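You operate a simulated robot arm through the tools that you are given. There is no shell and no other tool.

You run a simulated robot arm. Do the job below in one go: nothing can be reset, and whatever is moved stays where it is left.

TASK
Seal the two open edges of the unit on the turntable.
Fine: suction on first and left on, one run an edge, feed off at the end, carriage at either end; dose lever, nozzle latch and plunger arm stay.

Only the result counts: the job must be done as asked and must still hold three seconds after the hand-in. Knocking over, shifting, dropping, spilling or breaking anything else fails it. A push-on lid holds only when it is set on centred and level and pressed home; a screw cap is set on level and turned clockwise until tight.

THE ROBOT
A 6-joint arm with a two-finger gripper, fixed in place. Base frame: the origin is on the floor under the middle of its stand, x ahead of it, y to its left, z up. Readings come in m, rad, newtons and seconds.
It reaches about 1.572 m from its shoulder. Its first joint turns from -2.897 to 2.897 rad. Payload 2.45 kg.
The TCP is the grasp point between the finger pads, 0.02 m short of the fingertips. In the tool frame z runs along the fingers and y along their closing line. The gripper opens to 0.14 m; its body begins 0.168 m behind the TCP.
Orientation is told as [roll, pitch, yaw] about the base's x, y, z axes, in that order, counted from this pose: with the fingers straight down and closing along the base's y, the tool's x points along the base's -x, its y along +y and its z along -z.

THE INTERFACE
- The arm moves only by the tool apply_moves. Its argument "commands" is a list that holds one entry, the list of rows, each a list of 7 numbers: the shift along the tool's x, y, z in units of 500 mm (1.0 is 500 mm), then the turn, a rotation vector about the tool's x, y, z in units of 60 degrees (1.0 is 60 degrees), then the gripper command, from -1 (shut) to 1 (fully open), values between in proportion. In form: [[[tx, ty, tz, ax, ay, az, grip], ...]]. A call has 1 to 20 rows; each row is the pose to reach, as a shift and turn from the pose commanded when the call began, along the tool's axes at that moment. A call with a number of a shift or a turn outside -1 to 1 is refused whole. Rows are played at 5 a second. More than 0.05 m and 0.15 rad between two rows, or a gripper value outside its range, and nothing of the call is played. Where a pose cannot be reached the arm comes as near as it can. A force on the tool above 90 N (or 10 N above the force at the start of the call, whichever is more), or a blocked arm, ends the call early, and 0.2 s more pass. The fingers move at their own pace (about 0.045 m/s each) and stop on an object; they squeeze with about 35 N. The grip force told is the motor's: it shows also when the fingers shut on nothing. Time passes only in rows, and 0.2 s behind the last, so rows that repeat a pose let the fingers close. The reply holds the time, the measured pose of the TCP, the force on the tool along the base axes, the opening and the grip force, in the units named above and with some noise, with the torque about the TCP (base axes, N m) and any sound that the robot's microphone picked up.
- Cameras (640 x 400 px; columns grow to the right, rows downward): "scene" is fixed at [0.0509, 0.4994, 1.3657]; the picture's right is [0.14, -0.99, 0.00], its down [-0.61, -0.09, -0.79] and it looks along [0.78, 0.11, -0.61] (base axes); focal length 262 px, centre (320, 200). "wrist" rides on the gripper at [0.078, 0.011, -0.209] in the tool frame; the picture's right is [-0.14, 0.99, 0.00], its down [-0.92, -0.13, -0.37] and it looks along [-0.36, -0.05, 0.93] (tool axes); focal length 280 px, centre (320, 200). There is no depth. A picture from a camera that has moved, and an enlarged one, comes with that camera's place and axes in the base frame and with its lens.
- camera(camera): a new picture of that camera. It takes no simulated time.
- inspect(camera, box): a new picture of the part [left, top, right, bottom] of that camera's present view, enlarged. It takes no simulated time.
- job_done(): hands the job in; it is judged then, once.

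Places have to be worked out from the pictures, the camera data and where the tool is seen. Open the gripper and draw the arm clear of the work before you hand the job in, unless the task says otherwise.

The tools are called after ">>>" by a JSON object that holds its "fn" and its "kwargs". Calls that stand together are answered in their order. apply_moves: Moves the arm, as the interface text tells. Its arguments: {"type":"object","properties":{"commands":{"type":"array"}},"required":["commands"]} The other tools are called the same way: camera (camera) takes a picture; inspect (camera, box) takes an enlarged picture of a part of a camera's view; job_done () hands the job in.

At the start:

```text
time: 0.0
position: [0.7675, 0.2814, 1.1975]
ee_rot: [0.001, -0.001, 0.0]
force: [0.1, -0.3, 0.9]
moment: [0.0, 0.03, 0.02]
gripper_width: 0.1402
grasp_force: 0.1
```

scene: 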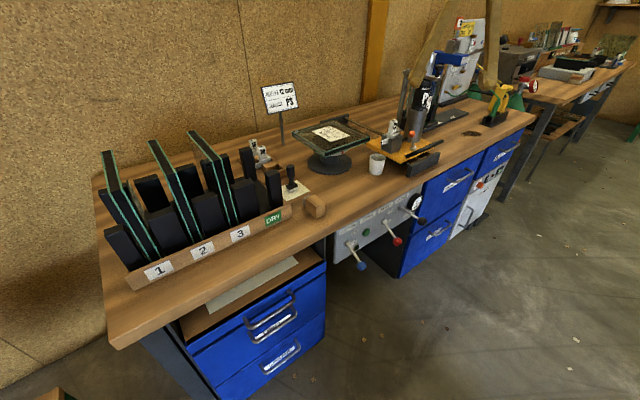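
wrist: 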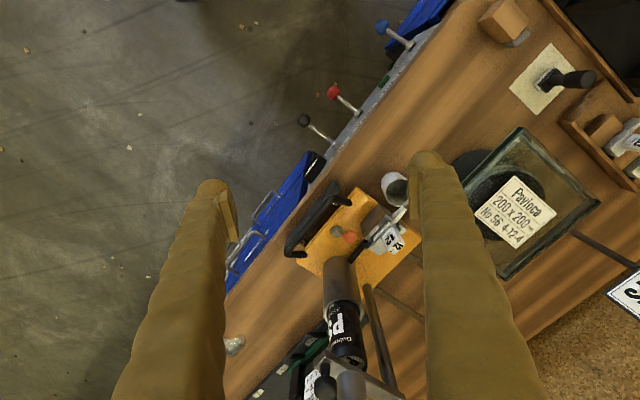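

The first pictures show a bench with a glazing unit on a turntable, a sealing carriage and levers on a front panel. I will enlarge several parts to read the labels and identify controls.

>>> {"fn": "inspect", "kwargs": {"camera": "scene", "box": [240, 70, 400, 180]}}

>>> {"fn": "inspect", "kwargs": {"camera": "scene", "box": [320, 60, 480, 180]}}

>>> {"fn": "inspect", "kwargs": {"camera": "scene", "box": [320, 170, 480, 280]}}

>>> {"fn": "inspect", "kwargs": {"camera": "wrist", "box": [220, 150, 460, 400]}}

>>> {"fn": "inspect", "kwargs": {"camera": "wrist", "box": [430, 100, 640, 340]}}

>>> {"fn": "inspect", "kwargs": {"camera": "scene", "box": [90, 120, 340, 290]}}

```text
3.64 times, centred on (320, 125) of scene
camera zoom: at [0.0509, 0.4994, 1.3657], right [0.14, -0.99, 0.0], down [-0.61, -0.09, -0.79], along [0.78, 0.11, -0.61], focal length 951 px, centre (320, 473)
```

zoom: 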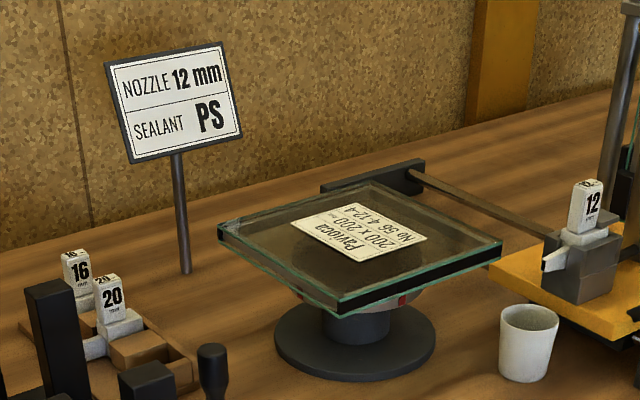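

```text
3.33 times, centred on (400, 120) of scene
camera zoom: at [0.0509, 0.4994, 1.3657], right [0.14, -0.99, 0.0], down [-0.61, -0.09, -0.79], along [0.78, 0.11, -0.61], focal length 872 px, centre (53, 467)
```

zoom: 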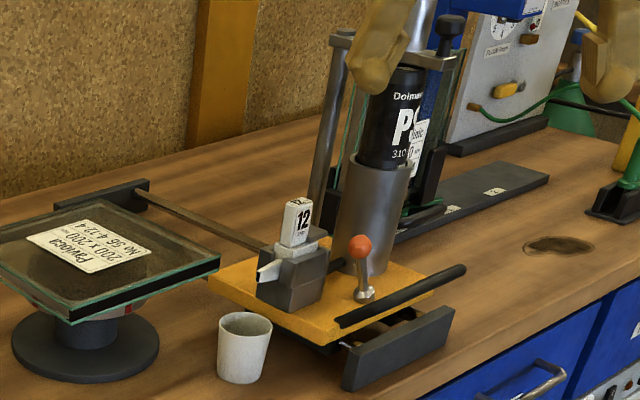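

```text
3.64 times, centred on (400, 225) of scene
camera zoom: at [0.0509, 0.4994, 1.3657], right [0.14, -0.99, 0.0], down [-0.61, -0.09, -0.79], along [0.78, 0.11, -0.61], focal length 951 px, centre (29, 109)
```

zoom: 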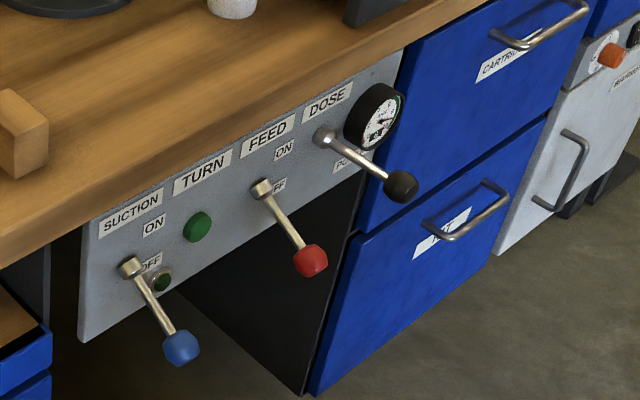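

```text
1.60 times, centred on (340, 275) of wrist
camera zoom: at [0.6893, 0.292, 1.4062], right [0.14, 0.99, 0.0], down [0.92, -0.13, 0.37], along [0.37, -0.05, -0.93], focal length 449 px, centre (288, 80)
```

zoom: 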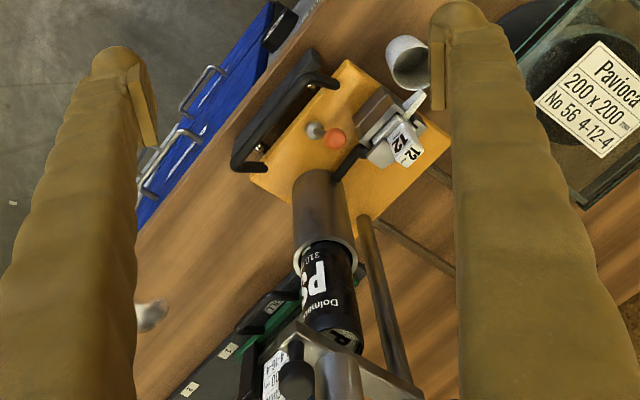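

```text
1.67 times, centred on (535, 220) of wrist
camera zoom: at [0.6893, 0.292, 1.4062], right [0.14, 0.99, 0.0], down [0.92, -0.13, 0.37], along [0.37, -0.05, -0.93], focal length 467 px, centre (-38, 167)
```

zoom: 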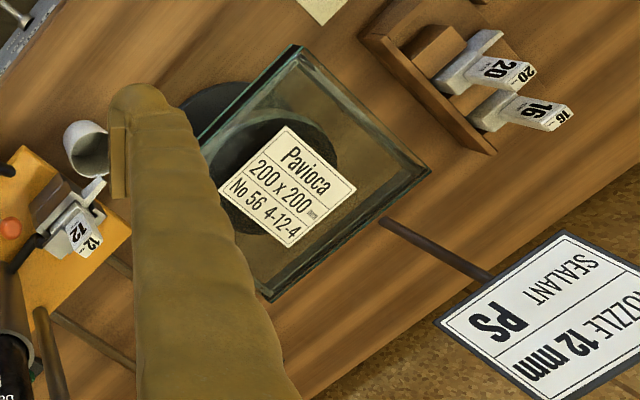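

```text
2.35 times, centred on (215, 205) of scene
camera zoom: at [0.0509, 0.4994, 1.3657], right [0.14, -0.99, 0.0], down [-0.61, -0.09, -0.79], along [0.78, 0.11, -0.61], focal length 615 px, centre (567, 188)
```

zoom: 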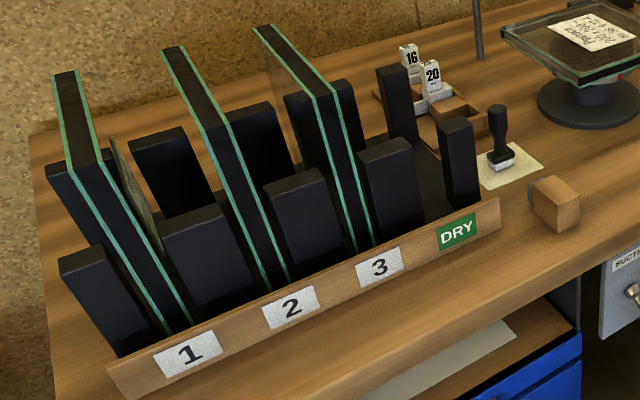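

I see a SUCTION lever (blue, off), a TURN button (green), a FEED lever (red, off), a DOSE lever (black), a carriage with a black handle on a rail and the unit on the turntable. Next I look closer at the unit's edges, the carriage and the panel.

>>> {"fn": "inspect", "kwargs": {"camera": "scene", "box": [290, 105, 380, 165]}}

>>> {"fn": "inspect", "kwargs": {"camera": "scene", "box": [365, 100, 455, 180]}}

>>> {"fn": "inspect", "kwargs": {"camera": "scene", "box": [330, 195, 400, 275]}}

>>> {"fn": "inspect", "kwargs": {"camera": "scene", "box": [380, 180, 450, 250]}}

>>> {"fn": "inspect", "kwargs": {"camera": "scene", "box": [400, 0, 560, 140]}}

>>> {"fn": "inspect", "kwargs": {"camera": "wrist", "box": [280, 0, 480, 160]}}

```text
6.67 times, centred on (335, 135) of scene
camera zoom: at [0.0509, 0.4994, 1.3657], right [0.14, -0.99, 0.0], down [-0.61, -0.09, -0.79], along [0.78, 0.11, -0.61], focal length 1743 px, centre (220, 633)
```

zoom: 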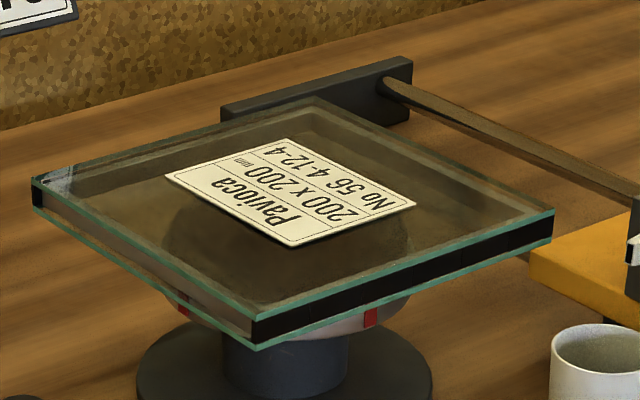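

```text
5.00 times, centred on (410, 140) of scene
camera zoom: at [0.0509, 0.4994, 1.3657], right [0.14, -0.99, 0.0], down [-0.61, -0.09, -0.79], along [0.78, 0.11, -0.61], focal length 1307 px, centre (-130, 500)
```

zoom: 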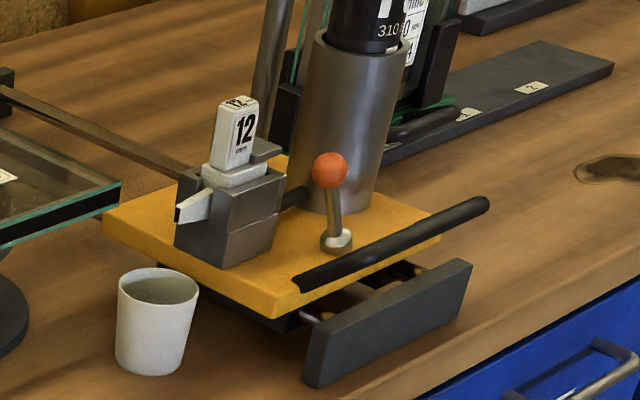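

```text
5.00 times, centred on (365, 235) of scene
camera zoom: at [0.0509, 0.4994, 1.3657], right [0.14, -0.99, 0.0], down [-0.61, -0.09, -0.79], along [0.78, 0.11, -0.61], focal length 1307 px, centre (95, 25)
```

zoom: 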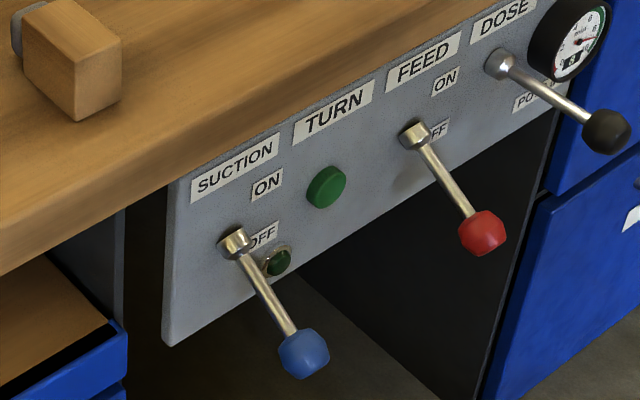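

```text
5.71 times, centred on (415, 215) of scene
camera zoom: at [0.0509, 0.4994, 1.3657], right [0.14, -0.99, 0.0], down [-0.61, -0.09, -0.79], along [0.78, 0.11, -0.61], focal length 1494 px, centre (-223, 114)
```

zoom: 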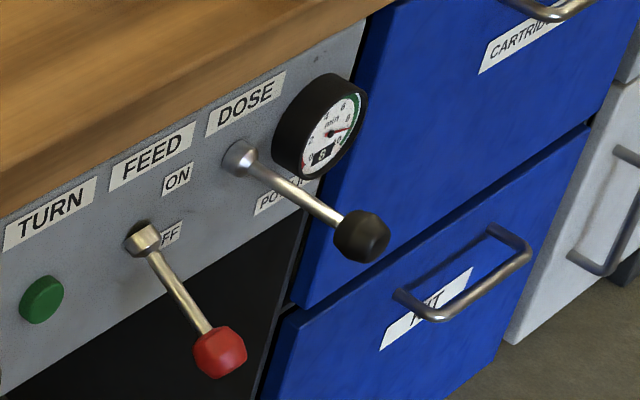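

```text
2.86 times, centred on (480, 70) of scene
camera zoom: at [0.0509, 0.4994, 1.3657], right [0.14, -0.99, 0.0], down [-0.61, -0.09, -0.79], along [0.78, 0.11, -0.61], focal length 747 px, centre (-137, 571)
```

zoom: 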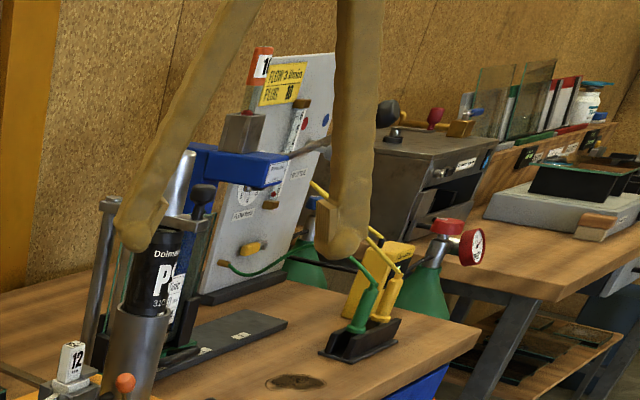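

```text
2.50 times, centred on (380, 80) of wrist
camera zoom: at [0.6893, 0.292, 1.4062], right [0.14, 0.99, 0.0], down [0.92, -0.13, 0.37], along [0.37, -0.05, -0.93], focal length 701 px, centre (170, 500)
```

zoom: 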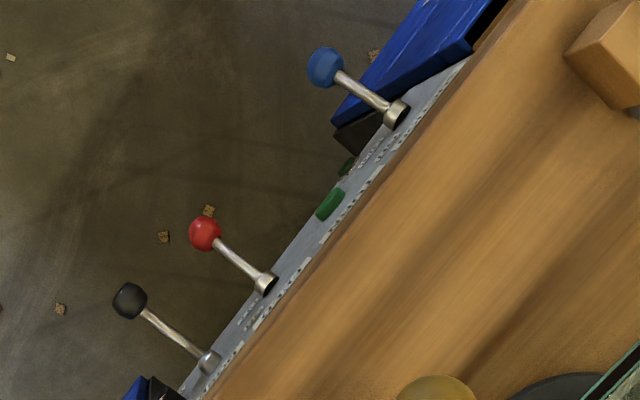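

The near edge facing the bench front looks sealed black and the edge facing the bench left looks open; I still need to see the other two edges and the panel better. I zoom tightly on the unit corners and the carriage rail ends.

>>> {"fn": "inspect", "kwargs": {"camera": "scene", "box": [330, 115, 378, 145]}}

>>> {"fn": "inspect", "kwargs": {"camera": "scene", "box": [288, 118, 336, 148]}}

>>> {"fn": "inspect", "kwargs": {"camera": "wrist", "box": [460, 120, 610, 290]}}

>>> {"fn": "inspect", "kwargs": {"camera": "wrist", "box": [270, 160, 430, 270]}}

```text
13.33 times, centred on (354, 130) of scene
camera zoom: at [0.0509, 0.4994, 1.3657], right [0.14, -0.99, 0.0], down [-0.61, -0.09, -0.79], along [0.78, 0.11, -0.61], focal length 3486 px, centre (-133, 1133)
```

zoom: 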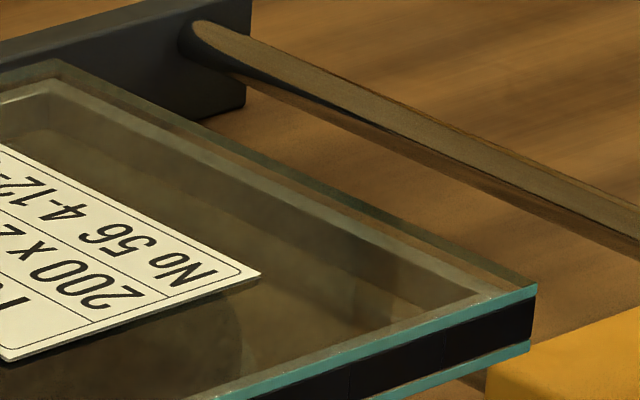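

```text
13.33 times, centred on (312, 133) of scene
camera zoom: at [0.0509, 0.4994, 1.3657], right [0.14, -0.99, 0.0], down [-0.61, -0.09, -0.79], along [0.78, 0.11, -0.61], focal length 3486 px, centre (427, 1093)
```

zoom: 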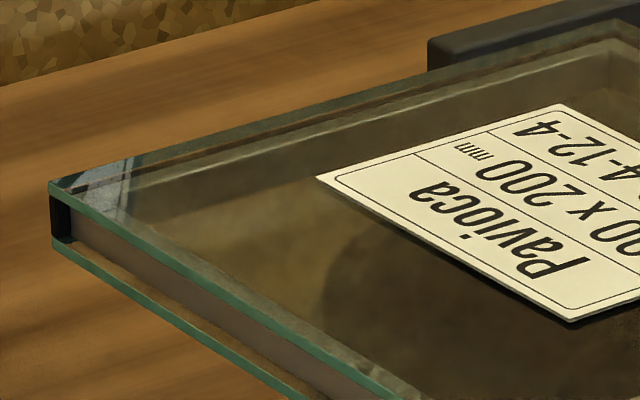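

```text
2.35 times, centred on (535, 205) of wrist
camera zoom: at [0.6893, 0.292, 1.4062], right [0.14, 0.99, 0.0], down [0.92, -0.13, 0.37], along [0.37, -0.05, -0.93], focal length 660 px, centre (-186, 188)
```

zoom: 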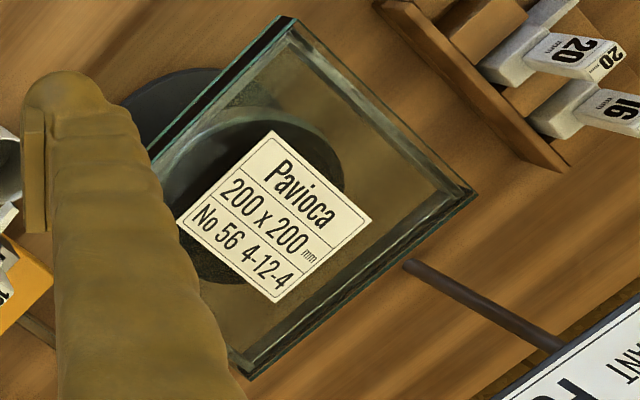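

```text
3.64 times, centred on (350, 215) of wrist
camera zoom: at [0.6893, 0.292, 1.4062], right [0.14, 0.99, 0.0], down [0.92, -0.13, 0.37], along [0.37, -0.05, -0.93], focal length 1020 px, centre (211, 146)
```

zoom: 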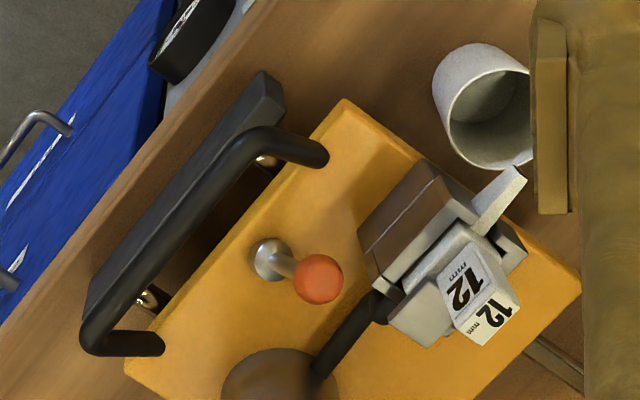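

The open edges appear to be the one facing the carriage (right) and the opposite one (left), while front and back show a black seal. I now turn the tool about 44° so the fingers line up with the bench and move it in front of the bench for a closer look at levers and handle.

>>> {"fn": "apply_moves", "kwargs": {"commands": [[[0.047, 0.005, 0.024, 0, 0, 0.0917, 1], [0.094, 0.009, 0.049, 0, 0, 0.1833, 1], [0.141, 0.014, 0.073, 0, 0, 0.275, 1], [0.188, 0.019, 0.098, 0, 0, 0.3667, 1], [0.234, 0.023, 0.122, 0, 0, 0.4583, 1], [0.281, 0.028, 0.146, 0, 0, 0.55, 1], [0.328, 0.033, 0.171, 0, 0, 0.6417, 1], [0.375, 0.037, 0.195, 0, 0, 0.7333, 1]]]}}

```text
time: 1.8
position: [0.5801, 0.2982, 1.0986]
ee_rot: [-0.001, -0.002, -0.77]
force: [-0.4, 0.6, 0.0]
moment: [0.02, -0.01, -0.01]
gripper_width: 0.1403
grasp_force: 0.1
```

The tool is now at (0.58, 0.30, 1.10) with yaw -0.77. I take pictures from here.

>>> {"fn": "camera", "kwargs": {"camera": "wrist"}}

>>> {"fn": "camera", "kwargs": {"camera": "scene"}}

```text
taken
camera wrist: at [0.531, 0.3608, 1.3074], right [0.79, 0.61, 0.0], down [0.57, -0.73, 0.37], along [0.23, -0.29, -0.93], focal length 280 px, centre (320, 200)
```

wrist: 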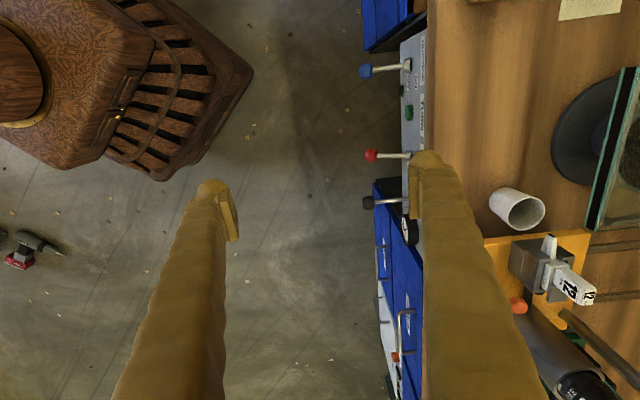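

```text
taken
```

scene: 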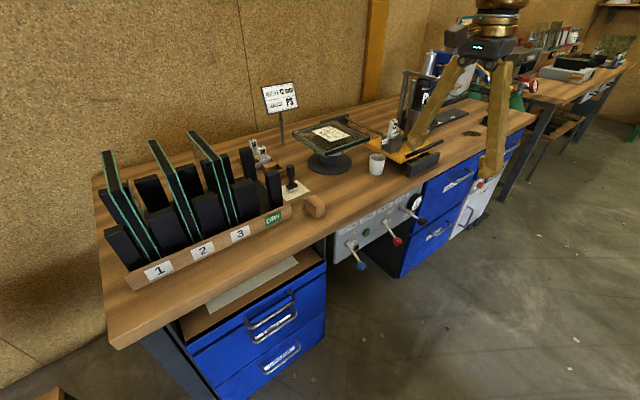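

The levers and the handle region are in view from above. I zoom the wrist picture on the levers and the carriage to measure.

>>> {"fn": "inspect", "kwargs": {"camera": "wrist", "box": [340, 0, 500, 100]}}

>>> {"fn": "inspect", "kwargs": {"camera": "wrist", "box": [340, 90, 500, 190]}}

>>> {"fn": "inspect", "kwargs": {"camera": "wrist", "box": [460, 170, 640, 300]}}

>>> {"fn": "inspect", "kwargs": {"camera": "scene", "box": [325, 220, 375, 275]}}

>>> {"fn": "inspect", "kwargs": {"camera": "scene", "box": [365, 200, 435, 255]}}

```text
4.00 times, centred on (420, 50) of wrist
camera zoom: at [0.531, 0.3608, 1.3074], right [0.79, 0.61, 0.0], down [0.57, -0.73, 0.37], along [0.23, -0.29, -0.93], focal length 1122 px, centre (-80, 800)
```

zoom: 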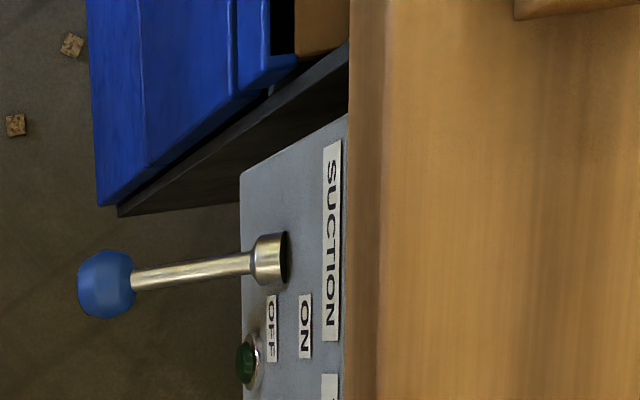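

```text
4.00 times, centred on (420, 140) of wrist
camera zoom: at [0.531, 0.3608, 1.3074], right [0.79, 0.61, 0.0], down [0.57, -0.73, 0.37], along [0.23, -0.29, -0.93], focal length 1122 px, centre (-80, 440)
```

zoom: 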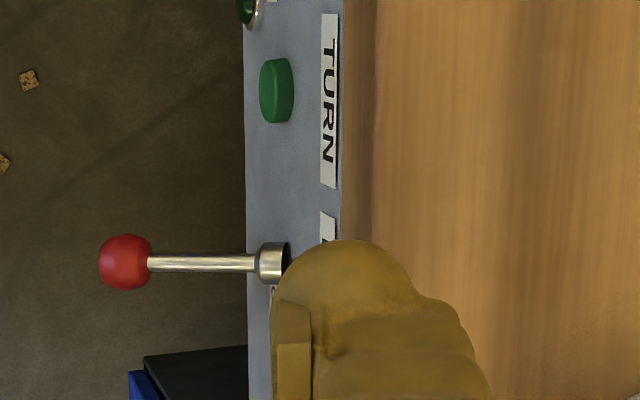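

```text
3.08 times, centred on (550, 235) of wrist
camera zoom: at [0.531, 0.3608, 1.3074], right [0.79, 0.61, 0.0], down [0.57, -0.73, 0.37], along [0.23, -0.29, -0.93], focal length 863 px, centre (-388, 92)
```

zoom: 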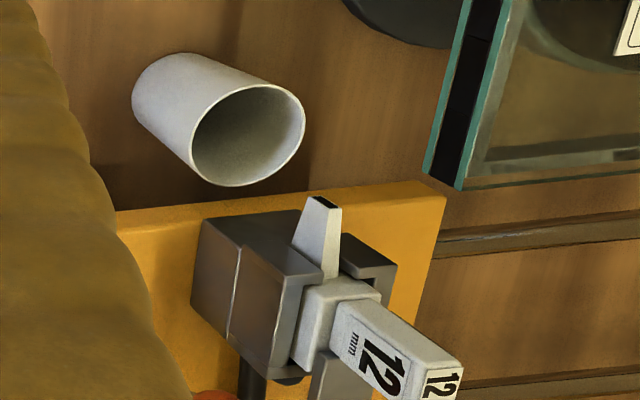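

```text
7.27 times, centred on (350, 248) of scene
camera zoom: at [0.0509, 0.4994, 1.3657], right [0.14, -0.99, 0.0], down [-0.61, -0.09, -0.79], along [0.78, 0.11, -0.61], focal length 1902 px, centre (102, -146)
```

zoom: 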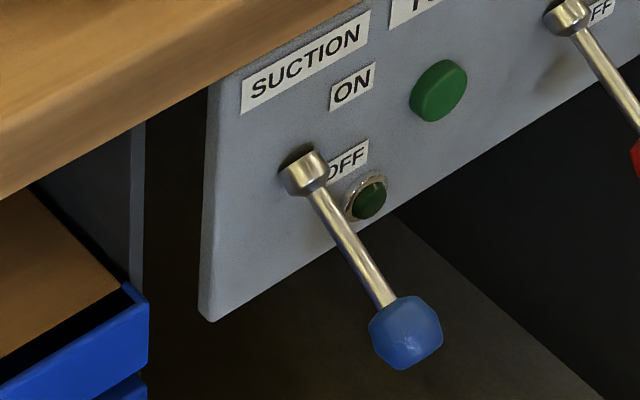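

```text
7.27 times, centred on (400, 228) of scene
camera zoom: at [0.0509, 0.4994, 1.3657], right [0.14, -0.99, 0.0], down [-0.61, -0.09, -0.79], along [0.78, 0.11, -0.61], focal length 1902 px, centre (-262, 0)
```

zoom: 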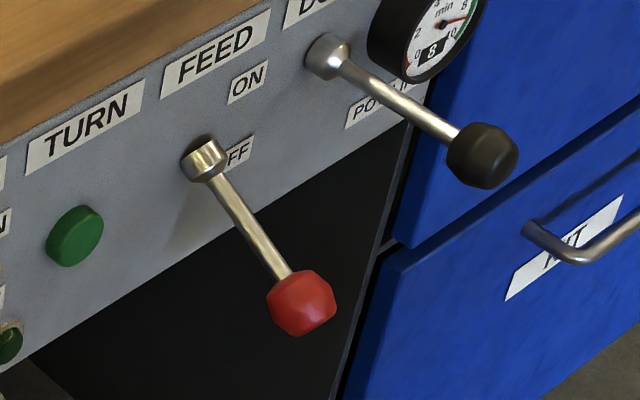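

Triangulation gives a bench frame rotated 45°, with suction knob at about (0.580, 0.444, 0.711) and feed knob at about (0.698, 0.325, 0.711). The handle shape is unclear, so I zoom on it, the gauge and the stops.

>>> {"fn": "inspect", "kwargs": {"camera": "scene", "box": [398, 132, 450, 178]}}

>>> {"fn": "inspect", "kwargs": {"camera": "scene", "box": [400, 190, 430, 215]}}

>>> {"fn": "inspect", "kwargs": {"camera": "scene", "box": [370, 115, 420, 160]}}

>>> {"fn": "inspect", "kwargs": {"camera": "scene", "box": [395, 40, 475, 140]}}

```text
8.70 times, centred on (424, 155) of scene
camera zoom: at [0.0509, 0.4994, 1.3657], right [0.14, -0.99, 0.0], down [-0.61, -0.09, -0.79], along [0.78, 0.11, -0.61], focal length 2274 px, centre (-584, 591)
```

zoom: 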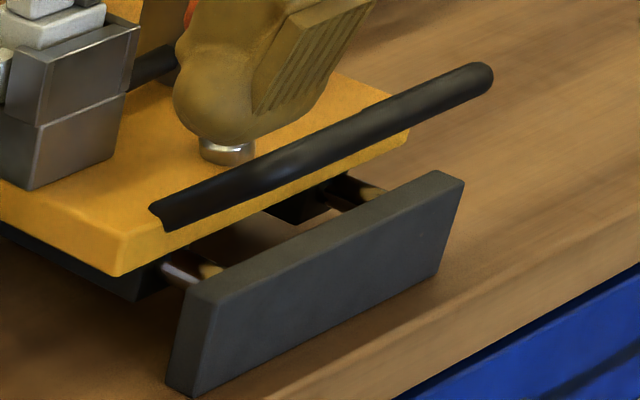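

```text
16.00 times, centred on (415, 202) of scene
camera zoom: at [0.0509, 0.4994, 1.3657], right [0.14, -0.99, 0.0], down [-0.61, -0.09, -0.79], along [0.78, 0.11, -0.61], focal length 4184 px, centre (-1200, 160)
```

zoom: 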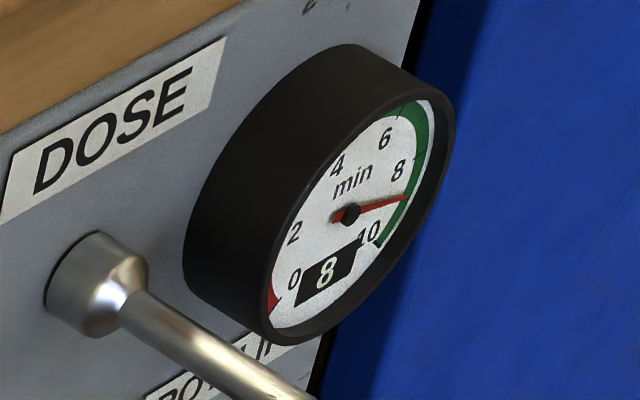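

```text
8.89 times, centred on (395, 138) of scene
camera zoom: at [0.0509, 0.4994, 1.3657], right [0.14, -0.99, 0.0], down [-0.61, -0.09, -0.79], along [0.78, 0.11, -0.61], focal length 2324 px, centre (-347, 756)
```

zoom: 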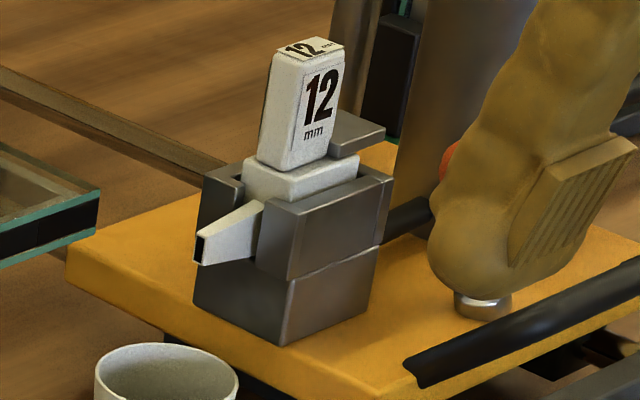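

```text
4.00 times, centred on (435, 90) of scene
camera zoom: at [0.0509, 0.4994, 1.3657], right [0.14, -0.99, 0.0], down [-0.61, -0.09, -0.79], along [0.78, 0.11, -0.61], focal length 1046 px, centre (-140, 640)
```

zoom: 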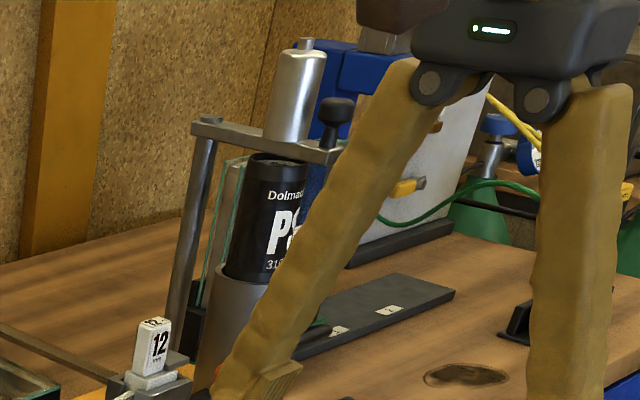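

The handle bar is parallel to the bench front, about 0.125 m long, centred near (0.90, 0.24, 0.976), above the front stop. First the suction lever: I move in front of it while turning the tool towards yaw +45° so the fingers close along the bench, and narrow the fingers.

>>> {"fn": "apply_moves", "kwargs": {"commands": [[[0.0253, 0.0261, 0.0125, 0, 0, -0.0928, 0.8], [0.0506, 0.0522, 0.025, 0, 0, -0.1856, 0.6], [0.0759, 0.0783, 0.0375, 0, 0, -0.2784, 0.4], [0.1012, 0.1044, 0.05, 0, 0, -0.3712, 0.2], [0.1265, 0.1305, 0.0625, 0, 0, -0.464, 0.0], [0.1518, 0.1566, 0.075, 0, 0, -0.5569, -0.1], [0.1771, 0.1827, 0.0875, 0, 0, -0.6497, -0.143], [0.2025, 0.2089, 0.1, 0, 0, -0.7425, -0.143]]]}}

>>> {"fn": "apply_moves", "kwargs": {"commands": [[[0, 0, 0.02, 0, 0, -0.0938, -0.143], [0, 0, 0.04, 0, 0, -0.1876, -0.143], [0, 0, 0.06, 0, 0, -0.2814, -0.143], [0, 0, 0.08, 0, 0, -0.3752, -0.143], [0, 0, 0.1, 0, 0, -0.469, -0.143], [0, 0, 0.12, 0, 0, -0.5628, -0.143], [0, 0, 0.14, 0, 0, -0.6566, -0.143], [0, 0, 0.16, 0, 0, -0.7504, -0.143]]]}}

```text
time: 3.6
position: [0.579, 0.4465, 1.0501]
ee_rot: [-0.001, -0.002, 0.011]
force: [-0.5, 0.6, 0.1]
moment: [-0.02, 0.0, 0.0]
gripper_width: 0.06
grasp_force: 0.1
```

```text
time: 5.4
position: [0.5795, 0.4457, 0.9695]
ee_rot: [-0.002, 0.001, 0.796]
force: [0.3, 0.0, -0.3]
moment: [-0.01, 0.0, 0.01]
gripper_width: 0.0598
grasp_force: 0.1
```

The tool hovers over the suction knob at (0.5795, 0.4457, 0.97), yaw 45.6°. I check alignment with the wrist and scene cameras.

>>> {"fn": "camera", "kwargs": {"camera": "wrist"}}

>>> {"fn": "camera", "kwargs": {"camera": "scene"}}

```text
taken
camera wrist: at [0.5173, 0.3966, 1.1784], right [-0.61, 0.79, 0.0], down [0.74, 0.57, 0.37], along [0.29, 0.23, -0.93], focal length 280 px, centre (320, 200)
```

wrist: 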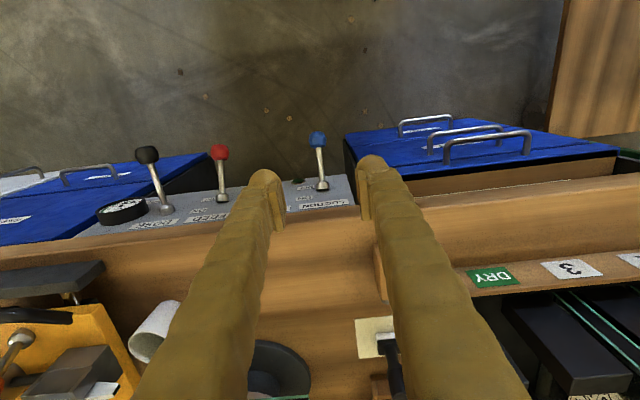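

```text
taken
```

scene: 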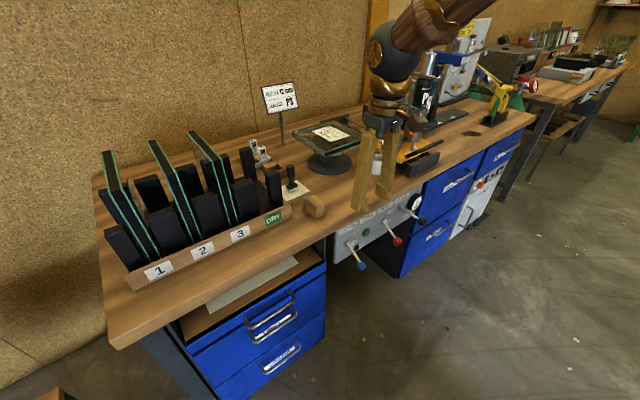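

The blue knob appears right below the gap between the fingers. I zoom in to refine the knob position for the descent.

>>> {"fn": "inspect", "kwargs": {"camera": "wrist", "box": [270, 110, 370, 210]}}

>>> {"fn": "inspect", "kwargs": {"camera": "wrist", "box": [100, 120, 280, 240]}}

>>> {"fn": "inspect", "kwargs": {"camera": "scene", "box": [320, 90, 460, 280]}}

```text
4.00 times, centred on (320, 160) of wrist
camera zoom: at [0.5173, 0.3966, 1.1784], right [-0.61, 0.79, 0.0], down [0.74, 0.57, 0.37], along [0.29, 0.23, -0.93], focal length 1122 px, centre (320, 360)
```

zoom: 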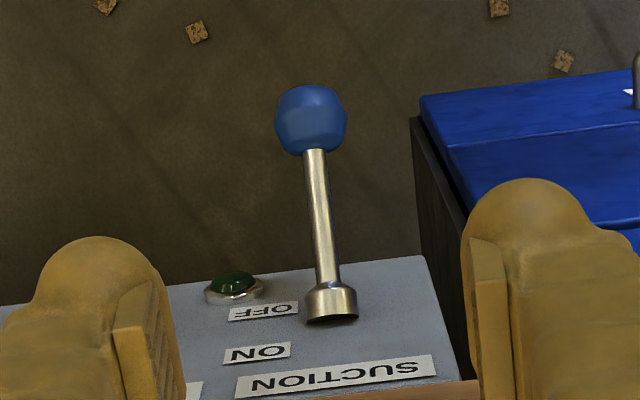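

```text
3.33 times, centred on (190, 180) of wrist
camera zoom: at [0.5173, 0.3966, 1.1784], right [-0.61, 0.79, 0.0], down [0.74, 0.57, 0.37], along [0.29, 0.23, -0.93], focal length 935 px, centre (753, 267)
```

zoom: 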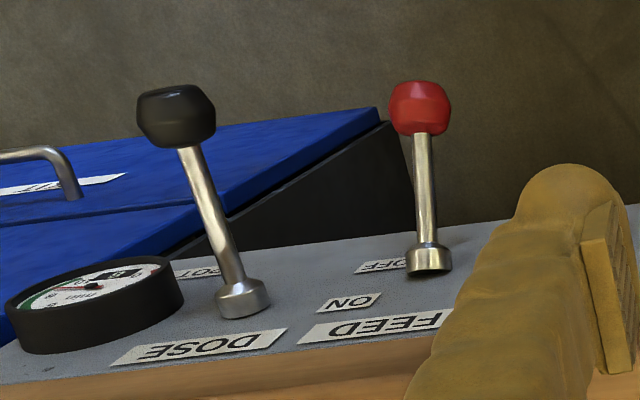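

```text
2.11 times, centred on (390, 185) of scene
camera zoom: at [0.0509, 0.4994, 1.3657], right [0.14, -0.99, 0.0], down [-0.61, -0.09, -0.79], along [0.78, 0.11, -0.61], focal length 550 px, centre (173, 232)
```

zoom: 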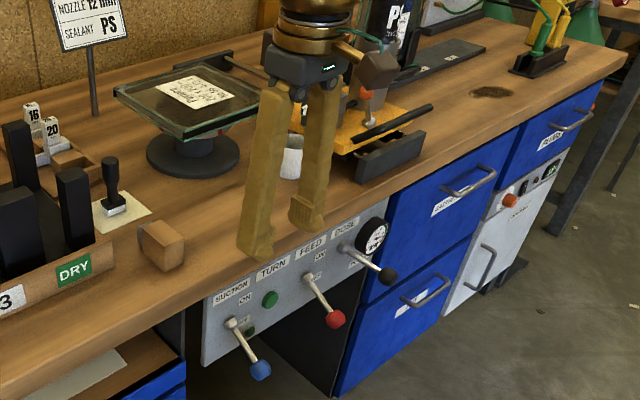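

Refined knob position is about (0.580, 0.441, 0.711). I descend straight so the knob sits between the pads, gripper still open at 0.06 m.

>>> {"fn": "apply_moves", "kwargs": {"commands": [[[0.006, -0.0067, 0.09, 0, 0, 0, -0.143], [0.006, -0.0067, 0.18, 0, 0, 0, -0.143], [0.006, -0.0067, 0.27, 0, 0, 0, -0.143], [0.006, -0.0067, 0.36, 0, 0, 0, -0.143], [0.006, -0.0067, 0.42, 0, 0, 0, -0.143], [0.006, -0.0067, 0.47, 0, 0, 0, -0.143], [0.006, -0.0067, 0.51, 0, 0, 0, -0.143]]]}}

>>> {"fn": "camera", "kwargs": {"camera": "wrist"}}

>>> {"fn": "inspect", "kwargs": {"camera": "scene", "box": [310, 150, 430, 290]}}

```text
time: 7.0
position: [0.5786, 0.4429, 0.7136]
ee_rot: [-0.001, -0.001, 0.796]
force: [-0.3, -0.1, 0.2]
moment: [0.01, 0.02, 0.0]
gripper_width: 0.0598
grasp_force: 0.2
```

```text
taken
camera wrist: at [0.517, 0.3942, 0.9231], right [-0.61, 0.79, 0.0], down [0.74, 0.57, 0.37], along [0.29, 0.22, -0.93], focal length 280 px, centre (320, 200)
```

wrist: 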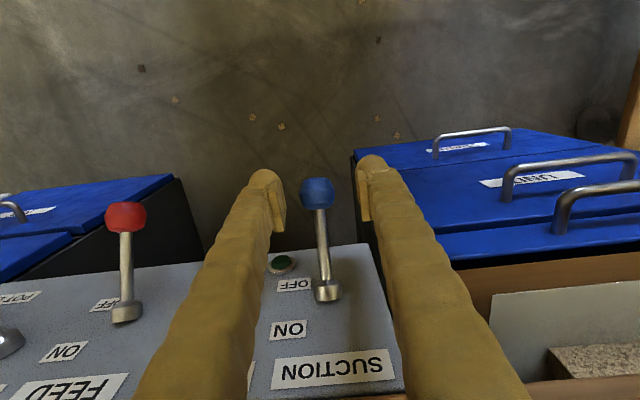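

```text
2.86 times, centred on (370, 220) of scene
camera zoom: at [0.0509, 0.4994, 1.3657], right [0.14, -0.99, 0.0], down [-0.61, -0.09, -0.79], along [0.78, 0.11, -0.61], focal length 747 px, centre (177, 143)
```

zoom: 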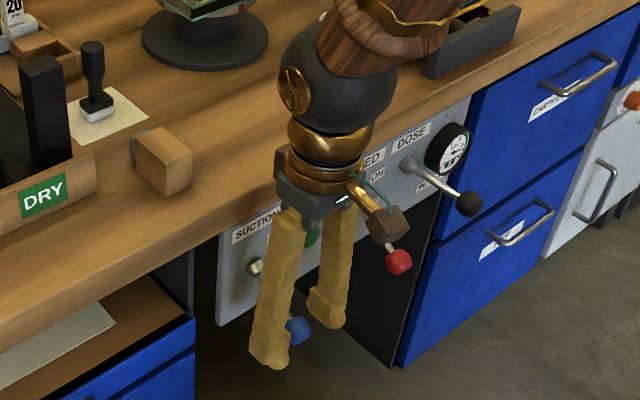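

The knob is between the pads, centred within 2 mm. I close the fingers on it.

>>> {"fn": "apply_moves", "kwargs": {"commands": [[[0, 0, 0, 0, 0, 0, -1], [0, 0, 0, 0, 0, 0, -1], [0, 0, 0, 0, 0, 0, -1], [0, 0, 0, 0, 0, 0, -1]]]}}

```text
time: 8.0
position: [0.5819, 0.4401, 0.7151]
ee_rot: [-0.004, -0.001, 0.794]
force: [55.1, -59.3, -7.8]
moment: [-0.9, -0.29, -0.54]
gripper_width: 0.0302
grasp_force: 45.5
```

The grip holds the knob (0.030 m wide), but about 80 N sideways shows the knob is some 4 mm to the +U side. I shift the commanded pose by 4.3 mm to relieve it.

>>> {"fn": "apply_moves", "kwargs": {"commands": [[[0, -0.004, 0, 0, 0, 0, -1], [0, -0.0086, 0, 0, 0, 0, -1], [0, -0.0086, 0, 0, 0, 0, -1]]]}}

```text
time: 8.8
position: [0.5806, 0.4398, 0.7149]
ee_rot: [-0.001, 0.001, 0.796]
force: [-15.8, 17.8, -8.0]
moment: [-0.28, 0.55, 0.2]
gripper_width: 0.0297
grasp_force: 45.1
```

Now the side force is about -24 N, so I ease back 1 mm and swing the lever up along its arc to the level position, watching force.

>>> {"fn": "apply_moves", "kwargs": {"commands": [[[0, 0.002, 0, 0, 0, 0, -1], [0.0055, 0.002, -0.0095, 0, 0, 0, -1], [0.0106, 0.002, -0.0198, 0, 0, 0, -1], [0.0146, 0.002, -0.0302, 0, 0, 0, -1], [0.0182, 0.002, -0.041, 0, 0, 0, -1]]]}}

```text
time: 10.0
position: [0.5767, 0.4287, 0.7334]
ee_rot: [-0.002, 0.0, 0.794]
force: [-0.6, 0.1, 0.3]
moment: [-0.01, -0.02, 0.0]
gripper_width: 0.0
grasp_force: 29.3
```

The fingers have closed on nothing, so the knob slipped out. I look at what happened.

>>> {"fn": "camera", "kwargs": {"camera": "wrist"}}

>>> {"fn": "inspect", "kwargs": {"camera": "scene", "box": [310, 180, 410, 290]}}

```text
taken
camera wrist: at [0.5145, 0.3819, 0.943], right [-0.61, 0.79, 0.0], down [0.74, 0.57, 0.37], along [0.29, 0.22, -0.93], focal length 280 px, centre (320, 200)
```

wrist: 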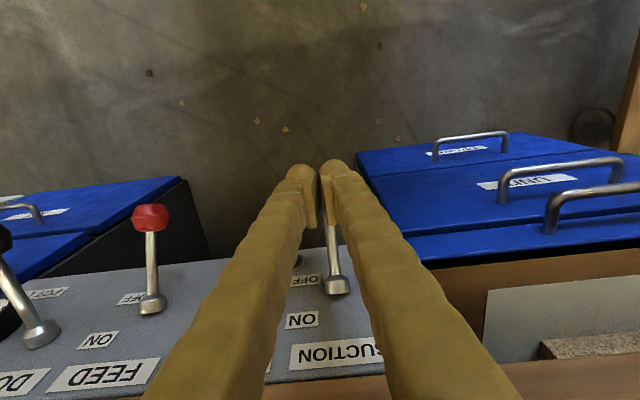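

```text
3.64 times, centred on (360, 235) of scene
camera zoom: at [0.0509, 0.4994, 1.3657], right [0.14, -0.99, 0.0], down [-0.61, -0.09, -0.79], along [0.78, 0.11, -0.61], focal length 951 px, centre (174, 73)
```

zoom: 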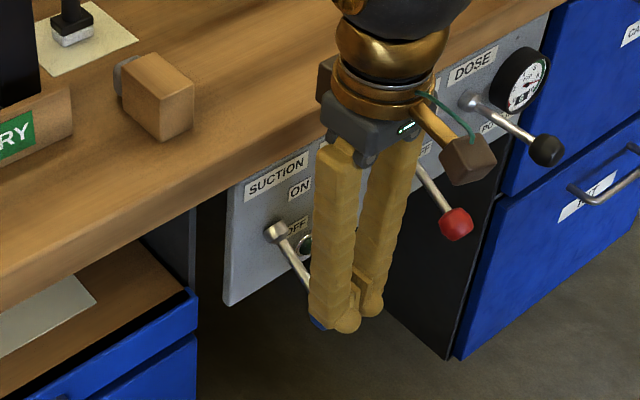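

The knob slipped from the vertical friction grip and the lever is still down. I will instead come in with the fingers nearly horizontal and closing vertically, so the lower finger lifts the knob; first I rise clear.

>>> {"fn": "apply_moves", "kwargs": {"commands": [[[0, 0, -0.06, 0, 0, 0, -1], [0, 0, -0.14, 0, 0, 0, -1], [0, 0, -0.22, 0, 0, 0, -1], [0, 0, -0.31, 0, 0, 0, -1], [0, 0, -0.4, 0, 0, 0, -0.143]]]}}

>>> {"fn": "apply_moves", "kwargs": {"commands": [[[0.0223, -0.0125, -0.005, 0, 0, 0.0684, -0.143], [0.0446, -0.025, -0.01, 0, 0, 0.1367, -0.143], [0.0669, -0.0375, -0.015, 0, 0, 0.2051, -0.143], [0.0892, -0.05, -0.02, 0, 0, 0.2735, -0.143], [0.1115, -0.0625, -0.025, 0, 0, 0.3419, -0.143], [0.1338, -0.075, -0.03, 0, 0, 0.4102, -0.143], [0.1561, -0.0875, -0.035, 0, 0, 0.4786, -0.143], [0.1784, -0.1, -0.04, 0, 0, 0.547, -0.143]]]}}

>>> {"fn": "apply_moves", "kwargs": {"commands": [[[0, 0, 0, 0, 0, 0.0912, -0.143], [0, 0, 0, 0, 0, 0.1823, -0.143], [0, 0, 0, 0, 0, 0.2735, -0.143], [0, 0, 0, 0, 0, 0.3647, -0.143], [0, 0, 0, 0, 0, 0.4558, -0.143], [0, 0, 0, 0, 0, 0.547, -0.143]]]}}

```text
time: 11.2
position: [0.5745, 0.4318, 0.9354]
ee_rot: [-0.003, -0.001, 0.794]
force: [0.3, -0.5, 0.2]
moment: [0.0, 0.01, 0.0]
gripper_width: 0.0339
grasp_force: 0.1
```

```text
time: 13.0
position: [0.5492, 0.3329, 0.9553]
ee_rot: [0.001, -0.001, 0.221]
force: [0.0, 0.6, 0.3]
moment: [0.0, 0.0, -0.03]
gripper_width: 0.0599
grasp_force: 0.1
```

```text
time: 14.4
position: [0.5483, 0.3325, 0.9547]
ee_rot: [0.001, -0.001, -0.353]
force: [1.3, 0.3, 0.7]
moment: [0.01, 0.03, 0.03]
gripper_width: 0.06
grasp_force: 0.1
```

The tool is clear at (0.548, 0.333, 0.955) with yaw -20°. I check the lever state and tilt the fingers forward by 45°.

>>> {"fn": "apply_moves", "kwargs": {"commands": [[[0, 0, 0, -0.107, 0, 0, -0.143], [0, 0, 0, -0.214, 0, 0, -0.143], [0, 0, 0, -0.321, 0, 0, -0.143], [0, 0, 0, -0.428, 0, 0, -0.143], [0, 0, 0, -0.535, 0, 0, -0.143], [0, 0, 0, -0.642, 0, 0, -0.143], [0, 0, 0, -0.75, 0, 0, -0.143]]]}}

>>> {"fn": "camera", "kwargs": {"camera": "scene"}}

>>> {"fn": "camera", "kwargs": {"camera": "wrist"}}

```text
time: 16.0
position: [0.5512, 0.3317, 0.9547]
ee_rot: [0.786, -0.003, -0.351]
force: [-0.2, -0.2, 0.3]
moment: [-0.01, -0.01, -0.03]
gripper_width: 0.0599
grasp_force: 0.1
```

```text
taken
```

scene: 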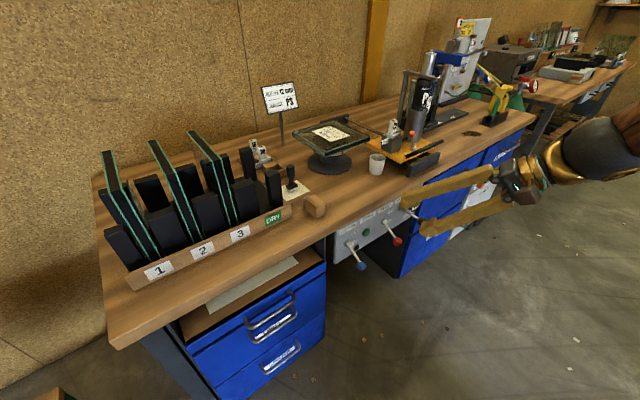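

```text
taken
camera wrist: at [0.4285, 0.2284, 1.1099], right [0.37, 0.61, 0.7], down [0.74, -0.65, 0.17], along [0.56, 0.46, -0.69], focal length 280 px, centre (320, 200)
```

wrist: 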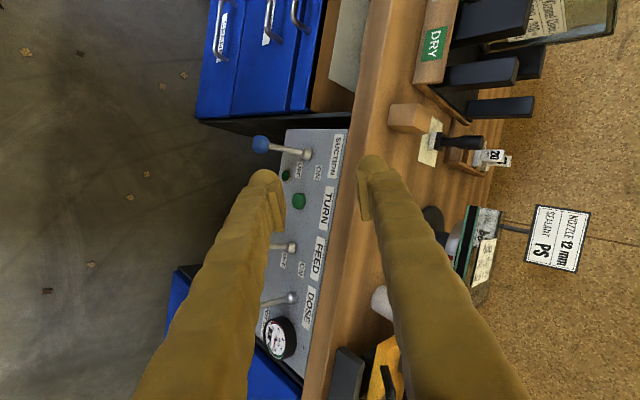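

The tilt works and the panel is well seen; suction is still OFF. I tilt another 30° in place.

>>> {"fn": "apply_moves", "kwargs": {"commands": [[[0, 0, 0, -0.1, 0, 0, -0.143], [0, 0, 0, -0.2, 0, 0, -0.143], [0, 0, 0, -0.3, 0, 0, -0.143], [0, 0, 0, -0.4, 0, 0, -0.143], [0, 0, 0, -0.5, 0, 0, -0.143]]]}}

>>> {"fn": "camera", "kwargs": {"camera": "wrist"}}

>>> {"fn": "camera", "kwargs": {"camera": "scene"}}

```text
time: 17.2
position: [0.5824, 0.3355, 0.9627]
ee_rot: [1.309, -0.001, -0.346]
force: [-0.4, 0.2, 0.1]
moment: [-0.01, 0.0, 0.02]
gripper_width: 0.0601
grasp_force: 0.1
out of reach, approached as far as the arm can: row 3, 4, 5
```

```text
taken
camera wrist: at [0.4416, 0.1753, 1.028], right [0.22, 0.19, 0.96], down [0.73, -0.68, -0.03], along [0.65, 0.71, -0.29], focal length 280 px, centre (320, 200)
```

wrist: 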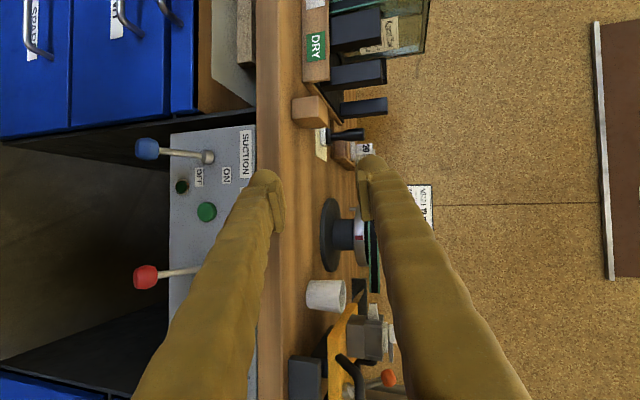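

```text
taken
```

scene: 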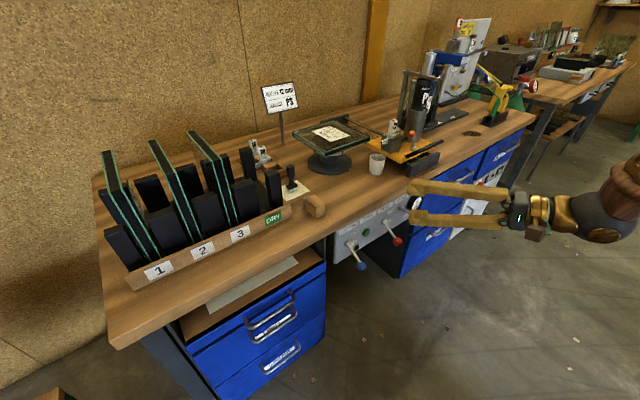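

The orientation is reached but the arm is at its inner reach limit there; further forward and lower should be fine. I move partway toward a point just in front of the suction knob and read the pose.

>>> {"fn": "apply_moves", "kwargs": {"commands": [[[0.0017, -0.0411, 0.0241, 0, 0, 0, -0.143], [0.0035, -0.0821, 0.0483, 0, 0, 0, -0.143], [0.0052, -0.1232, 0.0724, 0, 0, 0, -0.143], [0.007, -0.1642, 0.0966, 0, 0, 0, -0.143], [0.0087, -0.2053, 0.1207, 0, 0, 0, -0.143]]]}}

```text
time: 18.4
position: [0.592, 0.3676, 0.8484]
ee_rot: [1.306, 0.0, -0.347]
force: [0.3, -0.2, -0.1]
moment: [0.03, -0.03, 0.0]
gripper_width: 0.0596
grasp_force: 0.0
out of reach, approached as far as the arm can: row 2, 3, 4
```

The pose is now (0.592, 0.368, 0.848). I continue to a point about 5 cm in front of the knob at its height.

>>> {"fn": "apply_moves", "kwargs": {"commands": [[[0.0144, -0.0458, 0.0188, 0, 0, 0, -0.143], [0.0288, -0.0917, 0.0375, 0, 0, 0, -0.143], [0.0432, -0.1375, 0.0563, 0, 0, 0, -0.143], [0.0576, -0.1834, 0.075, 0, 0, 0, -0.143], [0.072, -0.2292, 0.0938, 0, 0, 0, -0.143]]]}}

>>> {"fn": "camera", "kwargs": {"camera": "wrist"}}

>>> {"fn": "camera", "kwargs": {"camera": "scene"}}

```text
time: 19.6
position: [0.5677, 0.3948, 0.7235]
ee_rot: [1.308, 0.0, -0.348]
force: [-0.8, -0.1, 0.5]
moment: [0.02, 0.0, 0.0]
gripper_width: 0.0598
grasp_force: 0.0
out of reach, approached as far as the arm can: row 1, 2, 3, 4, 5
```

```text
taken
camera wrist: at [0.4267, 0.2342, 0.7882], right [0.22, 0.19, 0.96], down [0.73, -0.68, -0.03], along [0.64, 0.71, -0.29], focal length 280 px, centre (320, 200)
```

wrist: 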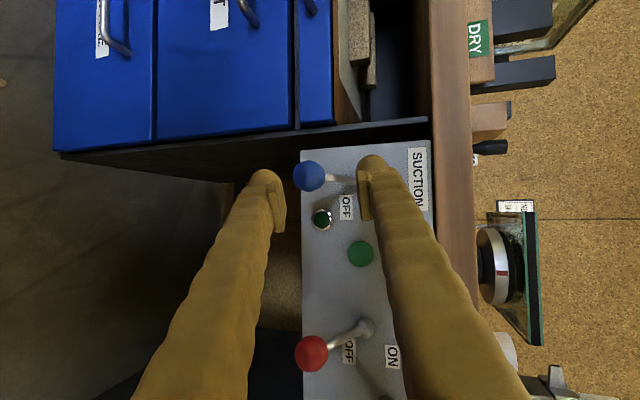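

```text
taken
```

scene: 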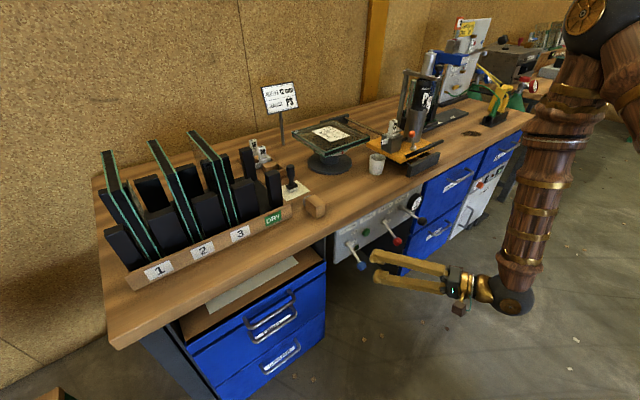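

The tool is about 5 cm in front of the knob, at (0.568, 0.395, 0.7235). I zoom the wrist view to check the knob height relative to the fingers.

>>> {"fn": "inspect", "kwargs": {"camera": "wrist", "box": [240, 130, 400, 230]}}

>>> {"fn": "inspect", "kwargs": {"camera": "scene", "box": [320, 215, 480, 315]}}

```text
4.00 times, centred on (320, 180) of wrist
camera zoom: at [0.4267, 0.2342, 0.7882], right [0.22, 0.19, 0.96], down [0.73, -0.68, -0.03], along [0.64, 0.71, -0.29], focal length 1122 px, centre (320, 280)
```

zoom: 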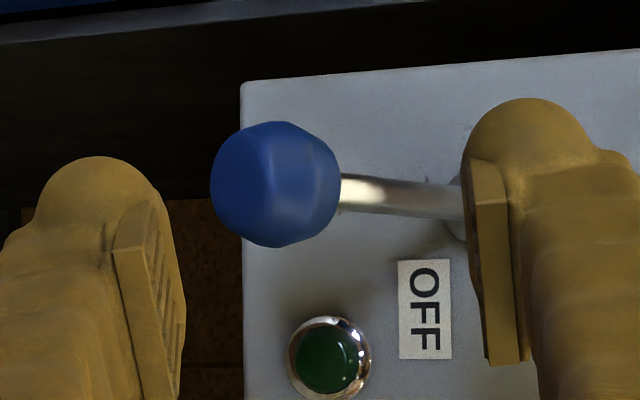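

```text
4.00 times, centred on (400, 265) of scene
camera zoom: at [0.0509, 0.4994, 1.3657], right [0.14, -0.99, 0.0], down [-0.61, -0.09, -0.79], along [0.78, 0.11, -0.61], focal length 1046 px, centre (0, -60)
```

zoom: 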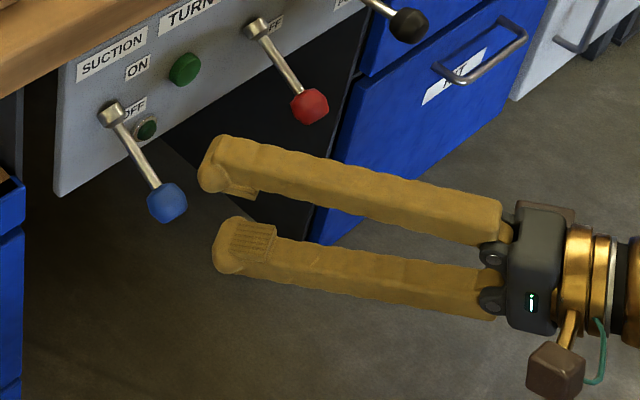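

The knob is about 54 mm ahead and 6 mm below the finger mid-plane. I advance so it sits between the two fingers and then narrow the opening to 0.045 m without squeezing.

>>> {"fn": "apply_moves", "kwargs": {"commands": [[[0.0042, -0.0114, 0.03, 0, 0, 0, -0.143], [0.0042, -0.0114, 0.06, 0, 0, 0, -0.143], [0.0042, -0.0114, 0.09, 0, 0, 0, -0.143], [0.0042, -0.0114, 0.1078, 0, 0, 0, -0.143], [0.0042, -0.0114, 0.1078, 0, 0, 0, -0.357], [0.0042, -0.0114, 0.1078, 0, 0, 0, -0.357]]]}}

>>> {"fn": "camera", "kwargs": {"camera": "wrist"}}

>>> {"fn": "inspect", "kwargs": {"camera": "scene", "box": [320, 215, 480, 315]}}

```text
time: 21.0
position: [0.5822, 0.4426, 0.7044]
ee_rot: [1.308, 0.0, -0.35]
force: [0.6, 0.0, -0.2]
moment: [-0.01, 0.05, 0.02]
gripper_width: 0.045
grasp_force: 0.1
```

```text
taken
camera wrist: at [0.4407, 0.2825, 0.7678], right [0.22, 0.19, 0.96], down [0.73, -0.68, -0.03], along [0.65, 0.71, -0.29], focal length 280 px, centre (320, 200)
```

wrist: 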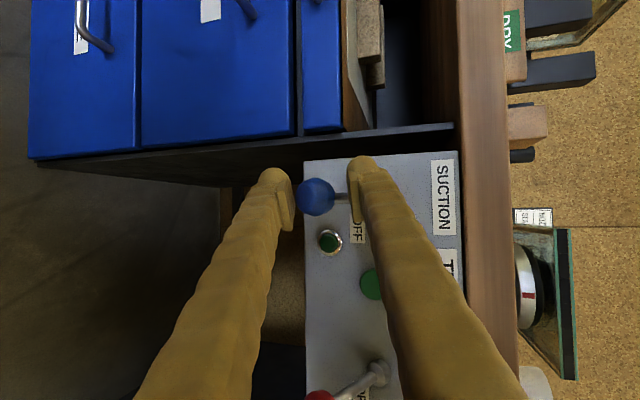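

```text
4.00 times, centred on (400, 265) of scene
camera zoom: at [0.0509, 0.4994, 1.3657], right [0.14, -0.99, 0.0], down [-0.61, -0.09, -0.79], along [0.78, 0.11, -0.61], focal length 1046 px, centre (0, -60)
```

zoom: 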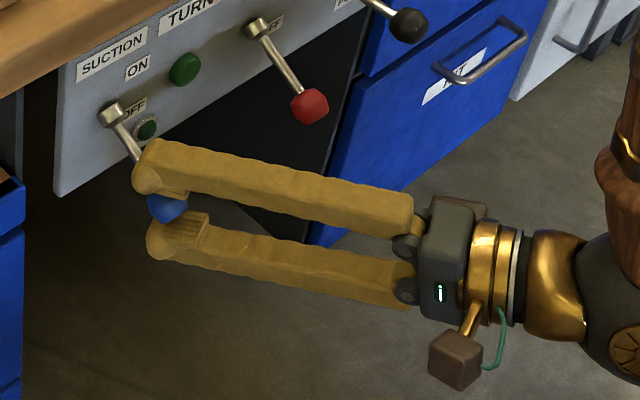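

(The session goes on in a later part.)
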